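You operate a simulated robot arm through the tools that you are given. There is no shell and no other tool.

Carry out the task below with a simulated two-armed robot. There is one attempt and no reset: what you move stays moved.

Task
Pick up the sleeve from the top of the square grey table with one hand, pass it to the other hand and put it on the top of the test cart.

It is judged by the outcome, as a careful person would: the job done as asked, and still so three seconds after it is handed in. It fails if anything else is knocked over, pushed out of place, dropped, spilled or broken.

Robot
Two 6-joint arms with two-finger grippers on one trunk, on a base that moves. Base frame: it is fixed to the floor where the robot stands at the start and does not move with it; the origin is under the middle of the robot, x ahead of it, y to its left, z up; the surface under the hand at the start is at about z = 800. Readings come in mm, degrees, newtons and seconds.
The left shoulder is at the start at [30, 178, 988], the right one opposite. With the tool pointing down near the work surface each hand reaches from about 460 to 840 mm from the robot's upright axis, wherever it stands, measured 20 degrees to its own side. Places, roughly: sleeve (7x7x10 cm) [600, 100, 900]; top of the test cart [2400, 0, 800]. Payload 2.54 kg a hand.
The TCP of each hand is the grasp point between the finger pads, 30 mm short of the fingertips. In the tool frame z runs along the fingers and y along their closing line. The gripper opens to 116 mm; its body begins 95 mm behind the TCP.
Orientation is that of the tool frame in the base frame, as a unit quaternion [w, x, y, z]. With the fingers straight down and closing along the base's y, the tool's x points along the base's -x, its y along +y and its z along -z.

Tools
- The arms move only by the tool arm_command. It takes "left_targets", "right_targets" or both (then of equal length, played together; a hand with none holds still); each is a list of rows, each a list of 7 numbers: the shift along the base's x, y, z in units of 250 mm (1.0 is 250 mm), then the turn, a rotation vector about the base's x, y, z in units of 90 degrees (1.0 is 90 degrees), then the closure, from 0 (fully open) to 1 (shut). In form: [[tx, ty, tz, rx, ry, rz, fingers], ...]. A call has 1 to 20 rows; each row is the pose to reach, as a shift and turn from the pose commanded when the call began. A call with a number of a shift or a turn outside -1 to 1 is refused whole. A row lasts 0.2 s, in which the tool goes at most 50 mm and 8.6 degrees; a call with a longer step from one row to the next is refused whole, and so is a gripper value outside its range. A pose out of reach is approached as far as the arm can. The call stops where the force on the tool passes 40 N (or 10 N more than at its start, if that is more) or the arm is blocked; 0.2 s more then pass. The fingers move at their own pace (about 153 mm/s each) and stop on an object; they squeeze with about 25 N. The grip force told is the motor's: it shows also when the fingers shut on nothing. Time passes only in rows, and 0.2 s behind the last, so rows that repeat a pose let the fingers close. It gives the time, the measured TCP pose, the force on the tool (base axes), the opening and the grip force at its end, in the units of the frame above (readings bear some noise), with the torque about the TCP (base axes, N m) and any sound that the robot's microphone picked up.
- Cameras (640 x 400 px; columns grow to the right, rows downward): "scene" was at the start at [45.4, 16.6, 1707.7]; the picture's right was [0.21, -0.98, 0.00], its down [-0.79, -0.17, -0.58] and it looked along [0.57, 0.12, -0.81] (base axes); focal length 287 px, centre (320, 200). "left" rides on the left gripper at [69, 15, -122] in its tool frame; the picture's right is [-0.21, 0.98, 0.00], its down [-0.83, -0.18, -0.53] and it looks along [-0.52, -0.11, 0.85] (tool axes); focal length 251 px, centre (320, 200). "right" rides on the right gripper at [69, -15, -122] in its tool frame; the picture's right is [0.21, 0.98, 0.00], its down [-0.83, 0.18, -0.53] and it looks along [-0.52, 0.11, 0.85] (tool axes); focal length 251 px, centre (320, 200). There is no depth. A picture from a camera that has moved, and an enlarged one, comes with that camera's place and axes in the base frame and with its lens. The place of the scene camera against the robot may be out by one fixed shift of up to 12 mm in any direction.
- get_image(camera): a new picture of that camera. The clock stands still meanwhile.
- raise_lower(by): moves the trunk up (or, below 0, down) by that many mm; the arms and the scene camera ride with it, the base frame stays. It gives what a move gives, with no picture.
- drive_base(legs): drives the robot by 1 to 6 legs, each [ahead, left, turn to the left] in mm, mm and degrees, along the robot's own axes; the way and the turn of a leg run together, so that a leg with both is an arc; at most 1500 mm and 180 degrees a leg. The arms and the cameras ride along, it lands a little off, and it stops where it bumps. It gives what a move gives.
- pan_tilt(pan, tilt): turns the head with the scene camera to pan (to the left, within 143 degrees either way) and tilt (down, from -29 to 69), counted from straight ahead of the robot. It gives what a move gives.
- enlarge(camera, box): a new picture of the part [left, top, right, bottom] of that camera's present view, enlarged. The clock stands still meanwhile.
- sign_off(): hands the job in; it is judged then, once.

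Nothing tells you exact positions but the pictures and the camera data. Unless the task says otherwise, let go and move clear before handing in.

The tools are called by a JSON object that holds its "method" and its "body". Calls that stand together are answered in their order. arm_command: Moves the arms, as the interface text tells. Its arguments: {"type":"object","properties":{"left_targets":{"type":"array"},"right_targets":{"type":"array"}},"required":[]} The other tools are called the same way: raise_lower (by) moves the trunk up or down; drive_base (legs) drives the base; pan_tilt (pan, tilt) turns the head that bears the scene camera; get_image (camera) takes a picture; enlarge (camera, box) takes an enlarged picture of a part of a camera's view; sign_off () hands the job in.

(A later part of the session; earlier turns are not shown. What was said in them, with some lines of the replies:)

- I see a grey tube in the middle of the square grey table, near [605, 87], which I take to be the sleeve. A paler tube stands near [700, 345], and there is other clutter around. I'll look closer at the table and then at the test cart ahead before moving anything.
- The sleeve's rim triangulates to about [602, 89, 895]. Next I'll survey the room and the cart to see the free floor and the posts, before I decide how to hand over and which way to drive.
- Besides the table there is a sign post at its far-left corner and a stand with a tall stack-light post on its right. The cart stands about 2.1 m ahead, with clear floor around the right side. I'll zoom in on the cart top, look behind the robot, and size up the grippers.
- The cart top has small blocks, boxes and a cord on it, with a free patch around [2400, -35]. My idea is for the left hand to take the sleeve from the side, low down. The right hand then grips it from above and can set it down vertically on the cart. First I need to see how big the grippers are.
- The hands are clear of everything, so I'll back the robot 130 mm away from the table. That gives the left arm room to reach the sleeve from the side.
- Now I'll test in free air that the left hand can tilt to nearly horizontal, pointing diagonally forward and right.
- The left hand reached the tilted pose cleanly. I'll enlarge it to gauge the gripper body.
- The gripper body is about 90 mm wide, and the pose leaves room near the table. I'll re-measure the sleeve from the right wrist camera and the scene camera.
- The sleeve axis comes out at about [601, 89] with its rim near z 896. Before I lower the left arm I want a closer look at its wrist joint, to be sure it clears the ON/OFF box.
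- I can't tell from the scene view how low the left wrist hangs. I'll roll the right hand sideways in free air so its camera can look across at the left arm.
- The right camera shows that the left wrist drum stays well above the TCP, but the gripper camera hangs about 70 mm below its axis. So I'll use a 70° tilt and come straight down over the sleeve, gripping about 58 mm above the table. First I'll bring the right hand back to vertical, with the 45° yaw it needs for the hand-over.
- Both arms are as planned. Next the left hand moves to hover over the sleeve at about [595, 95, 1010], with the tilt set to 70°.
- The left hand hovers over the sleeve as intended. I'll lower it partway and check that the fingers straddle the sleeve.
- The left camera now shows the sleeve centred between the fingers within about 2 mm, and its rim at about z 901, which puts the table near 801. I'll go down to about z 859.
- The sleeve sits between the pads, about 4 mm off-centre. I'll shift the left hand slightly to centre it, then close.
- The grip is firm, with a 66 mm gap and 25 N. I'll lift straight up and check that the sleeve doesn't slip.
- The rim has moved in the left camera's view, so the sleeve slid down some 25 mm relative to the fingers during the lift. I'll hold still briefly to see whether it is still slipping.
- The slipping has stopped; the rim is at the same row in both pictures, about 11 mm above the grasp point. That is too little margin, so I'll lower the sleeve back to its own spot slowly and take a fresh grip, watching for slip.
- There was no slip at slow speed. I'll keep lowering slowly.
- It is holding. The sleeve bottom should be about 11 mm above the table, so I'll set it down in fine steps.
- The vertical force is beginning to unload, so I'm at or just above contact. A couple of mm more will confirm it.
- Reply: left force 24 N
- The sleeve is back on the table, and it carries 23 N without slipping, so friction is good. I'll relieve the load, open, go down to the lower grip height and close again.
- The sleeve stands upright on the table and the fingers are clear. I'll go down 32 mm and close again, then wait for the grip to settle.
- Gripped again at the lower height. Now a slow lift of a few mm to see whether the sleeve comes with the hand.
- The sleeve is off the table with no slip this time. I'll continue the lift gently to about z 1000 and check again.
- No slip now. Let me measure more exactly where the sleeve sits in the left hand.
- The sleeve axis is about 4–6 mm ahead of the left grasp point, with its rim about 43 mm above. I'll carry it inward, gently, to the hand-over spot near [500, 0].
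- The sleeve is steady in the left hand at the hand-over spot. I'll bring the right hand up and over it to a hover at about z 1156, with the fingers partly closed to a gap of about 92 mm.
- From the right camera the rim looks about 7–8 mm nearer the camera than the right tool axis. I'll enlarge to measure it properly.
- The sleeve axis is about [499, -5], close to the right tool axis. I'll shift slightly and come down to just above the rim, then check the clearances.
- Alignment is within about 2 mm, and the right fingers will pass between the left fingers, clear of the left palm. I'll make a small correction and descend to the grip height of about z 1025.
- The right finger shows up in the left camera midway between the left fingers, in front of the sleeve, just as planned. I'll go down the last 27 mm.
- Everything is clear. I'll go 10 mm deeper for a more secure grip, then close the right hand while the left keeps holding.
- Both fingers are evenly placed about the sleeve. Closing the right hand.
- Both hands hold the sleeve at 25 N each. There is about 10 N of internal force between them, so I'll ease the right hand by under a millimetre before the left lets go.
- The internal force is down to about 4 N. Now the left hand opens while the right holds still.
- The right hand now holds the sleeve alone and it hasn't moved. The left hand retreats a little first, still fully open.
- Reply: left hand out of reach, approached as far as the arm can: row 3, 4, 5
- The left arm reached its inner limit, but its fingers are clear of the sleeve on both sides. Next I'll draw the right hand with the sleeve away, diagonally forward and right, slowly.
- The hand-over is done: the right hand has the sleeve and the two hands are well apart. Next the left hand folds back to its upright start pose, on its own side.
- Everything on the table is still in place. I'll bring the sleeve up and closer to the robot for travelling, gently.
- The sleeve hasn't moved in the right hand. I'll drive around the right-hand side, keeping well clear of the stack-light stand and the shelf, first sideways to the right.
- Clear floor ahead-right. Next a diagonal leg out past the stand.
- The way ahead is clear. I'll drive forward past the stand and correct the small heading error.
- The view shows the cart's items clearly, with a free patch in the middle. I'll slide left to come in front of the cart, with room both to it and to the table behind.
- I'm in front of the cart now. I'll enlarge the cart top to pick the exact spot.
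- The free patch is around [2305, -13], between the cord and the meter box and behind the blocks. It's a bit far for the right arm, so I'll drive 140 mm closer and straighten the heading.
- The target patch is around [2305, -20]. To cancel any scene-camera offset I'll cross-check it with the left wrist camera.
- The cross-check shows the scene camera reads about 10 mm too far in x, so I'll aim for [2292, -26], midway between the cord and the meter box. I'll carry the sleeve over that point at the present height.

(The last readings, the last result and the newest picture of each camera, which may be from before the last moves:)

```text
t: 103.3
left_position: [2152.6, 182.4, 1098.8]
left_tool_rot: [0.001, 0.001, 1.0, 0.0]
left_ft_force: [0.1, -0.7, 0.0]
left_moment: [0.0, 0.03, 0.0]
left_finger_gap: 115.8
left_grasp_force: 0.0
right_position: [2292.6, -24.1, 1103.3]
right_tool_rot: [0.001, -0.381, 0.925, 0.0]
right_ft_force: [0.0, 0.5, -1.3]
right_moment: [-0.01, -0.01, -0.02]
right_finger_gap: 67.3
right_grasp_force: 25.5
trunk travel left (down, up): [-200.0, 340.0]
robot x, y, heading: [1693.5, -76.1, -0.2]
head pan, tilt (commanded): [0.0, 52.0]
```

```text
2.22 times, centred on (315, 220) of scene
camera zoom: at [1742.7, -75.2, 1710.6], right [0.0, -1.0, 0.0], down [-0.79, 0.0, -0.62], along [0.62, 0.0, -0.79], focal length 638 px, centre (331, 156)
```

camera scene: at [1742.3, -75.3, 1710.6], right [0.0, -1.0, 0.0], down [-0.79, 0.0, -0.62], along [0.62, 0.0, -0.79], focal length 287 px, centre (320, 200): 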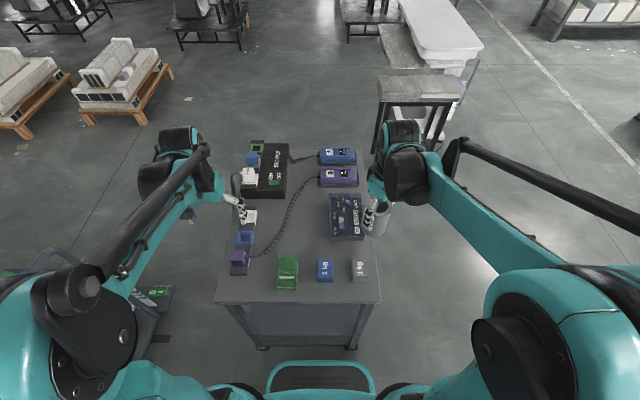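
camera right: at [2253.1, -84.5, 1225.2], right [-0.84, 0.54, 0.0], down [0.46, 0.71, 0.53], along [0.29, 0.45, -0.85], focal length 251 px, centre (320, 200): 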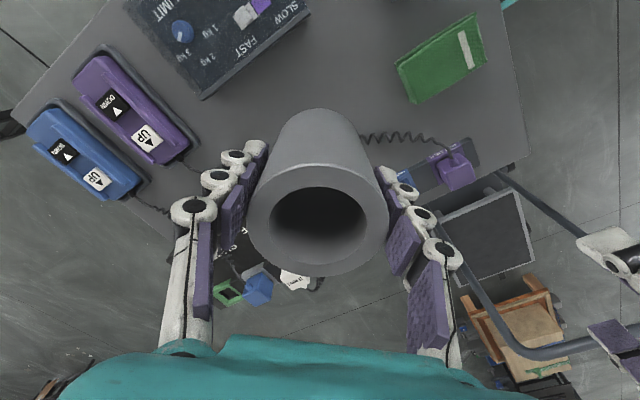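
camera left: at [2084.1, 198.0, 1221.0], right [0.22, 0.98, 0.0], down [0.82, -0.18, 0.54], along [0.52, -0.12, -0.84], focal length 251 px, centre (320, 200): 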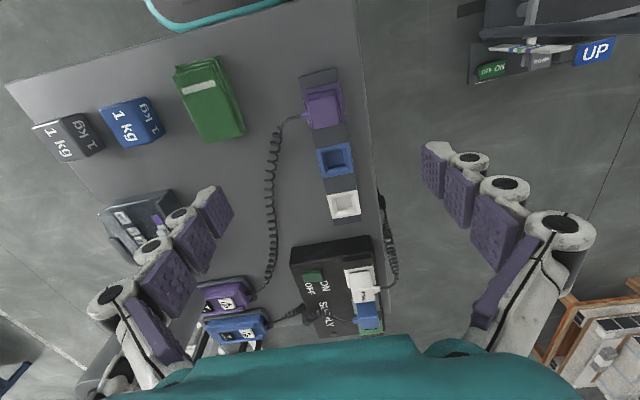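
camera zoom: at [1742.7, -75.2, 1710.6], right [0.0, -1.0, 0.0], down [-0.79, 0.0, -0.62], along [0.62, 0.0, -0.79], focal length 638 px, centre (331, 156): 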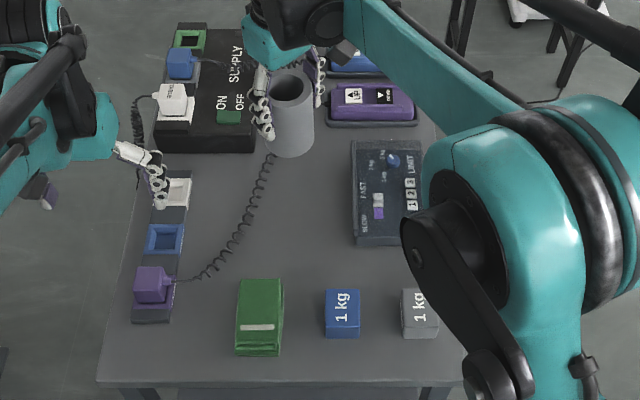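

The right camera shows the landing point clear of the cord, the meter box and the green pack. I'll nudge a few mm away from the cord and lower the sleeve to roughly 35 mm above the cart.

{"method": "arm_command", "body": {"right_targets": [[-0.004, -0.008, -0.03, 0, 0, 0, 1], [-0.008, -0.016, -0.08, 0, 0, 0, 1], [-0.012, -0.024, -0.14, 0, 0, 0, 1], [-0.012, -0.024, -0.2, 0, 0, 0, 1], [-0.012, -0.024, -0.26, 0, 0, 0, 1], [-0.012, -0.024, -0.32, 0, 0, 0, 1], [-0.012, -0.024, -0.38, 0, 0, 0, 1], [-0.012, -0.024, -0.44, 0, 0, 0, 1], [-0.012, -0.024, -0.5, 0, 0, 0, 1], [-0.012, -0.024, -0.56, 0, 0, 0, 1], [-0.012, -0.024, -0.62, 0, 0, 0, 1], [-0.012, -0.024, -0.68, 0, 0, 0, 1], [-0.012, -0.024, -0.73, 0, 0, 0, 1], [-0.012, -0.024, -0.77, 0, 0, 0, 1], [-0.012, -0.024, -0.79, 0, 0, 0, 1], [-0.012, -0.024, -0.79, 0, 0, 0, 1]]}}

{"method": "get_image", "body": {"camera": "right"}}

{"method": "enlarge", "body": {"camera": "scene", "box": [210, 130, 420, 310]}}

{"method": "get_image", "body": {"camera": "left"}}

```text
t: 106.7
left_position: [2152.8, 182.7, 1098.4]
left_tool_rot: [0.001, 0.001, 1.0, 0.0]
left_ft_force: [-0.2, 0.1, -0.2]
left_moment: [0.04, 0.03, 0.0]
left_finger_gap: 116.0
left_grasp_force: 0.1
right_position: [2285.7, -32.5, 904.6]
right_tool_rot: [0.0, -0.382, 0.924, 0.0]
right_ft_force: [0.2, -0.5, -2.3]
right_moment: [-0.02, -0.01, 0.0]
right_finger_gap: 67.5
right_grasp_force: 25.1
trunk travel left (down, up): [-200.0, 340.0]
robot x, y, heading: [1692.1, -76.0, -0.2]
head pan, tilt (commanded): [0.0, 52.0]
```

```text
taken
camera right: at [2248.7, -92.7, 1026.8], right [-0.84, 0.54, 0.0], down [0.46, 0.71, 0.53], along [0.29, 0.45, -0.85], focal length 251 px, centre (320, 200)
```

right: 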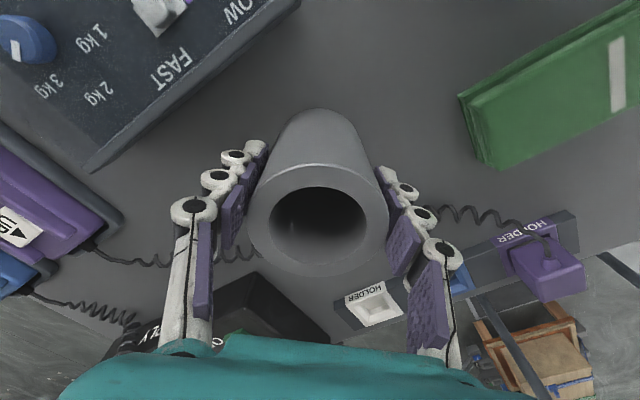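

```text
2.22 times, centred on (315, 220) of scene
camera zoom: at [1742.8, -75.1, 1710.6], right [0.0, -1.0, 0.0], down [-0.79, 0.0, -0.62], along [0.62, 0.0, -0.79], focal length 638 px, centre (331, 156)
```

zoom: 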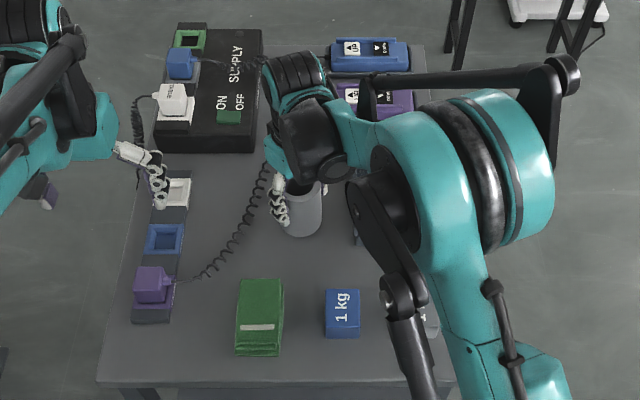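

```text
taken
camera left: at [2084.1, 198.0, 1221.0], right [0.22, 0.98, 0.0], down [0.82, -0.18, 0.54], along [0.52, -0.12, -0.84], focal length 251 px, centre (320, 200)
```

left: 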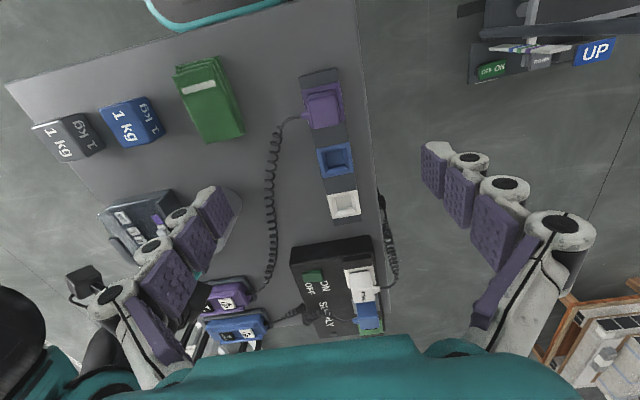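

The sleeve is well placed over the free patch. Lowering gently towards contact.

{"method": "arm_command", "body": {"right_targets": [[0, 0, -0.016, 0, 0, 0, 1], [0, 0, -0.032, 0, 0, 0, 1], [0, 0, -0.048, 0, 0, 0, 1], [0, 0, -0.06, 0, 0, 0, 1], [0, 0, -0.07, 0, 0, 0, 1], [0, 0, -0.08, 0, 0, 0, 1], [0, 0, -0.08, 0, 0, 0, 1]]}}

{"method": "get_image", "body": {"camera": "right"}}

{"method": "enlarge", "body": {"camera": "left", "box": [100, 120, 340, 320]}}

```text
t: 108.3
left_position: [2153.2, 183.3, 1099.7]
left_tool_rot: [0.002, 0.002, 1.0, 0.0]
left_ft_force: [0.0, 0.4, -0.1]
left_moment: [0.01, -0.01, 0.0]
left_finger_gap: 116.3
left_grasp_force: 0.0
right_position: [2288.1, -32.9, 887.4]
right_tool_rot: [0.0, -0.383, 0.924, 0.0]
right_ft_force: [3.0, -1.2, 20.8]
right_moment: [0.01, -0.22, -0.08]
right_finger_gap: 67.3
right_grasp_force: 24.8
trunk travel left (down, up): [-200.0, 340.0]
robot x, y, heading: [1691.8, -79.7, 0.1]
head pan, tilt (commanded): [0.0, 52.0]
```

```text
taken
camera right: at [2249.5, -92.5, 1008.8], right [-0.84, 0.54, 0.0], down [0.46, 0.71, 0.53], along [0.29, 0.45, -0.85], focal length 251 px, centre (320, 200)
```

right: 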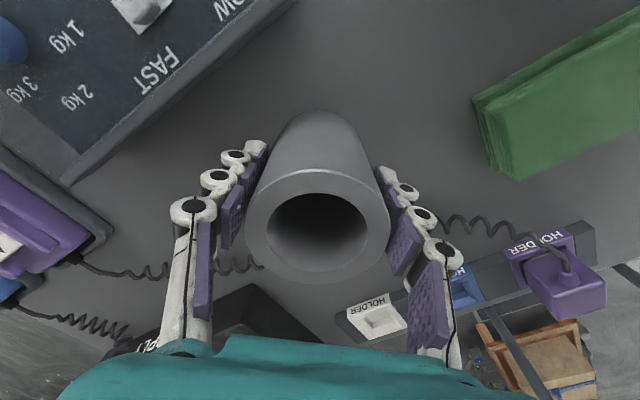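

```text
2.00 times, centred on (220, 220) of left
camera zoom: at [2082.8, 197.8, 1221.6], right [0.22, 0.98, 0.0], down [0.82, -0.18, 0.54], along [0.52, -0.12, -0.84], focal length 503 px, centre (520, 160)
```

zoom: 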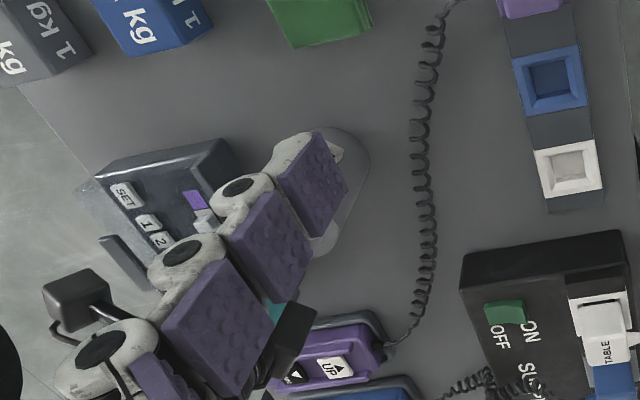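

Contact: about 21 N at TCP z 887, so the cart top is near z 818 and the sleeve is standing on it. I'll ease off the load and open the right hand in stages.

{"method": "arm_command", "body": {"right_targets": [[0, 0, 0.004, 0, 0, 0, 1], [0, 0, 0.008, 0, 0, 0, 1], [0, 0, 0.008, 0, 0, 0, 1]]}}

```text
t: 109.1
left_position: [2152.9, 182.7, 1098.2]
left_tool_rot: [0.001, 0.001, 1.0, 0.0]
left_ft_force: [0.3, -0.3, -0.2]
left_moment: [0.02, -0.02, 0.0]
left_finger_gap: 116.1
left_grasp_force: 0.1
right_position: [2289.3, -30.9, 888.3]
right_tool_rot: [0.001, -0.382, 0.924, 0.0]
right_ft_force: [-0.5, 0.7, -1.2]
right_moment: [-0.04, 0.02, -0.03]
right_finger_gap: 67.6
right_grasp_force: 25.2
trunk travel left (down, up): [-200.0, 340.0]
robot x, y, heading: [1694.4, -82.1, -0.2]
head pan, tilt (commanded): [0.0, 52.0]
```

The load is relieved and the sleeve is just touching. I'll settle it half a millimetre and open.

{"method": "arm_command", "body": {"right_targets": [[0, 0, -0.002, 0, 0, 0, 1], [0, 0, -0.003, 0, 0, 0, 1], [0, 0, -0.003, 0, 0, 0, 0.4], [0, 0, -0.003, 0, 0, 0, 0.35], [0, 0, -0.003, 0, 0, 0, 0.28], [0, 0, -0.003, 0, 0, 0, 0.2], [0, 0, -0.003, 0, 0, 0, 0.15], [0, 0, -0.003, 0, 0, 0, 0.15]]}}

{"method": "get_image", "body": {"camera": "right"}}

{"method": "enlarge", "body": {"camera": "scene", "box": [210, 130, 420, 310]}}

```text
t: 110.9
left_position: [2153.7, 182.3, 1099.4]
left_tool_rot: [0.001, 0.0, 1.0, 0.0]
left_ft_force: [0.4, 0.3, -0.1]
left_moment: [0.02, -0.01, 0.0]
left_finger_gap: 116.3
left_grasp_force: 0.1
right_position: [2288.4, -32.0, 887.7]
right_tool_rot: [0.001, -0.382, 0.924, 0.0]
right_ft_force: [0.4, -0.3, 0.2]
right_moment: [0.0, 0.0, 0.04]
right_finger_gap: 98.5
right_grasp_force: 0.0
trunk travel left (down, up): [-200.0, 340.0]
robot x, y, heading: [1693.8, -76.1, -0.0]
head pan, tilt (commanded): [0.0, 52.0]
```

```text
taken
camera right: at [2250.8, -92.3, 1008.2], right [-0.84, 0.54, 0.0], down [0.46, 0.71, 0.53], along [0.29, 0.45, -0.85], focal length 251 px, centre (320, 200)
```

right: 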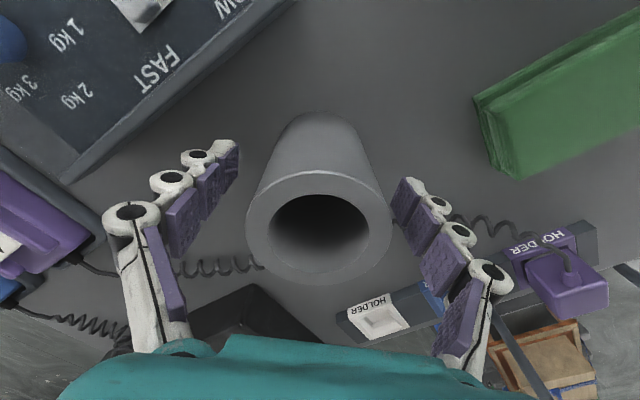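

```text
2.22 times, centred on (315, 220) of scene
camera zoom: at [1742.6, -75.2, 1710.6], right [0.0, -1.0, 0.0], down [-0.79, 0.0, -0.62], along [0.62, 0.0, -0.79], focal length 638 px, centre (331, 156)
```

zoom: 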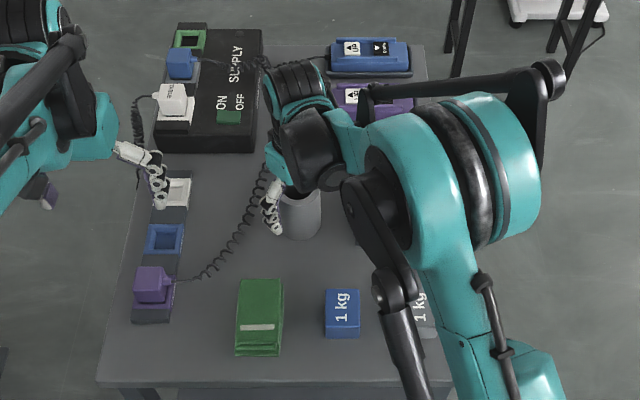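

The sleeve stands free with about 15 mm clearance on each finger. Now I'll lift the right hand straight up, clear of it.

{"method": "arm_command", "body": {"right_targets": [[0, 0, 0.03, 0, 0, 0, 0.15], [0, 0, 0.08, 0, 0, 0, 0.15], [0, 0, 0.14, 0, 0, 0, 0.15], [0, 0, 0.22, 0, 0, 0, 0.15], [0, 0, 0.3, 0, 0, 0, 0.15], [0, 0, 0.38, 0, 0, 0, 0.15], [0, 0, 0.48, 0, 0, 0, 0.15], [0, 0, 0.58, 0, 0, 0, 0.15], [0, 0, 0.68, 0, 0, 0, 0.15], [0, 0, 0.78, 0, 0, 0, 0.15], [0, 0, 0.86, 0, 0, 0, 0.15]]}}

{"method": "get_image", "body": {"camera": "right"}}

{"method": "enlarge", "body": {"camera": "scene", "box": [210, 130, 420, 310]}}

```text
t: 113.3
left_position: [2154.1, 183.3, 1099.1]
left_tool_rot: [0.001, 0.001, 1.0, 0.0]
left_ft_force: [-0.5, 0.4, 0.4]
left_moment: [-0.01, -0.03, -0.02]
left_finger_gap: 116.0
left_grasp_force: 0.0
right_position: [2288.4, -31.6, 1103.6]
right_tool_rot: [0.0, -0.382, 0.924, 0.0]
right_ft_force: [-0.5, -0.8, -0.4]
right_moment: [-0.04, 0.03, -0.01]
right_finger_gap: 98.7
right_grasp_force: 0.0
trunk travel left (down, up): [-200.0, 340.0]
robot x, y, heading: [1691.6, -77.5, -0.0]
head pan, tilt (commanded): [0.0, 52.0]
```

```text
taken
camera right: at [2250.5, -92.6, 1224.5], right [-0.84, 0.54, 0.0], down [0.46, 0.71, 0.53], along [0.29, 0.45, -0.85], focal length 251 px, centre (320, 200)
```

right: 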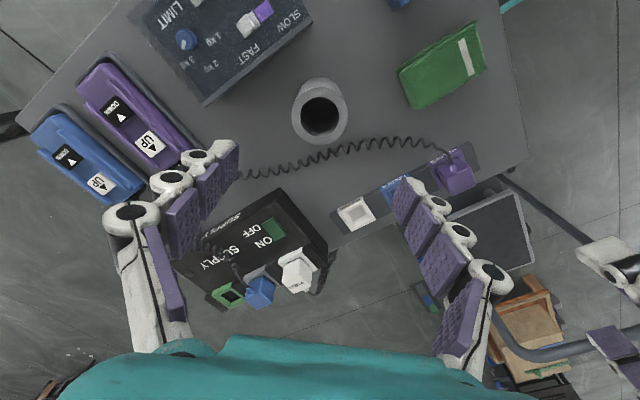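

```text
2.22 times, centred on (315, 220) of scene
camera zoom: at [1742.1, -75.2, 1710.6], right [0.0, -1.0, 0.0], down [-0.79, 0.0, -0.62], along [0.62, 0.0, -0.79], focal length 638 px, centre (331, 156)
```

zoom: 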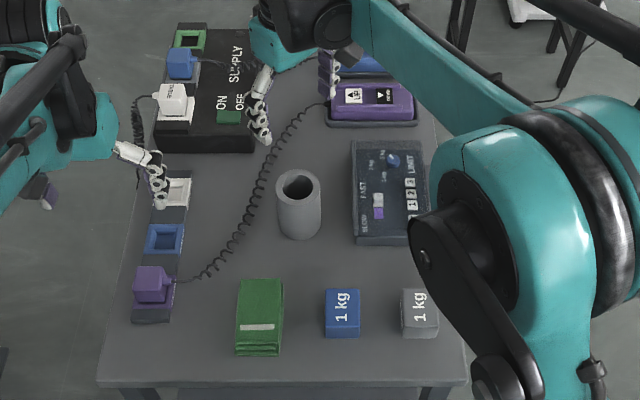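

The sleeve stands upright on the cart, free of the cord, the box and the blocks, and nothing else has moved. I'll pull the right hand back to the robot's side at this height and take a last look.

{"method": "arm_command", "body": {"right_targets": [[-0.03, -0.05, 0, 0, 0, 0, 0.15], [-0.09, -0.14, 0, 0, 0, 0, 0.15], [-0.16, -0.25, 0, 0, 0, 0, 0.15], [-0.23, -0.36, 0, 0, 0, 0, 0.15], [-0.3, -0.48, 0, 0, 0, 0, 0.15], [-0.37, -0.6, 0, 0, 0, 0, 0.15], [-0.43, -0.7, 0, 0, 0, 0, 0.15], [-0.48, -0.78, 0, 0, 0, 0, 0.15]]}}

{"method": "get_image", "body": {"camera": "scene"}}

{"method": "enlarge", "body": {"camera": "scene", "box": [210, 130, 420, 310]}}

{"method": "get_image", "body": {"camera": "right"}}

```text
t: 115.1
left_position: [2151.9, 183.4, 1098.8]
left_tool_rot: [0.001, 0.001, 1.0, 0.0]
left_ft_force: [-1.1, 0.7, 0.5]
left_moment: [0.0, 0.0, 0.0]
left_finger_gap: 116.0
left_grasp_force: 0.1
right_position: [2168.7, -226.4, 1101.7]
right_tool_rot: [0.0, -0.382, 0.924, 0.0]
right_ft_force: [0.3, -0.6, 0.2]
right_moment: [0.01, -0.01, 0.0]
right_finger_gap: 98.7
right_grasp_force: 0.1
trunk travel left (down, up): [-200.0, 340.0]
robot x, y, heading: [1696.3, -76.5, -0.2]
head pan, tilt (commanded): [0.0, 52.0]
```

```text
taken
camera scene: at [1742.1, -75.8, 1710.6], right [0.0, -1.0, 0.0], down [-0.79, 0.0, -0.62], along [0.62, 0.0, -0.79], focal length 287 px, centre (320, 200)
```

scene: 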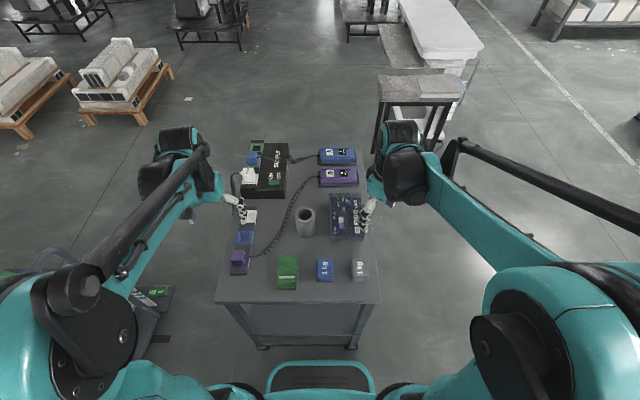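

```text
2.22 times, centred on (315, 220) of scene
camera zoom: at [1742.1, -75.8, 1710.6], right [0.0, -1.0, 0.0], down [-0.79, 0.0, -0.62], along [0.62, 0.0, -0.79], focal length 638 px, centre (331, 156)
```

zoom: 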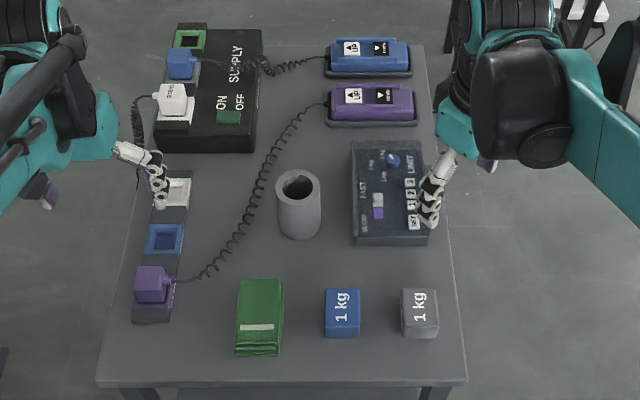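

```text
taken
camera right: at [2130.0, -287.7, 1223.1], right [-0.84, 0.54, 0.0], down [0.46, 0.71, 0.53], along [0.29, 0.45, -0.85], focal length 251 px, centre (320, 200)
```

right: 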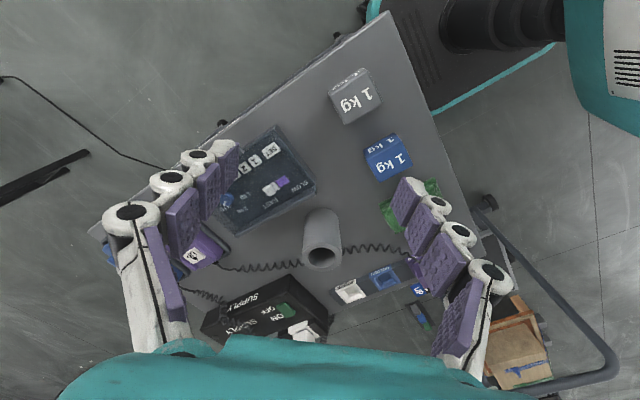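

The sleeve stands upright in the middle of the test cart top. Both hands are empty and clear of it, and everything else on the cart is where it was, so I'm handing the job in.

{"method": "sign_off", "body": {}}

```text
The job is handed in.
```

The sleeve is standing upright on the top of the test cart, at about [2290, -30], between the cord and the meter box. The left hand picked it up from the square grey table and passed it to the right hand, which put it down on the cart.

On the first lift the sleeve slid about 30 mm down in the left hand's grip. I set it back on its own spot and took a fresh grip; it did not slip again.

I saw nothing else knocked, moved or dropped in the pictures I took of the table and the cart. Both hands are empty and clear, and the robot is still standing in front of the cart.
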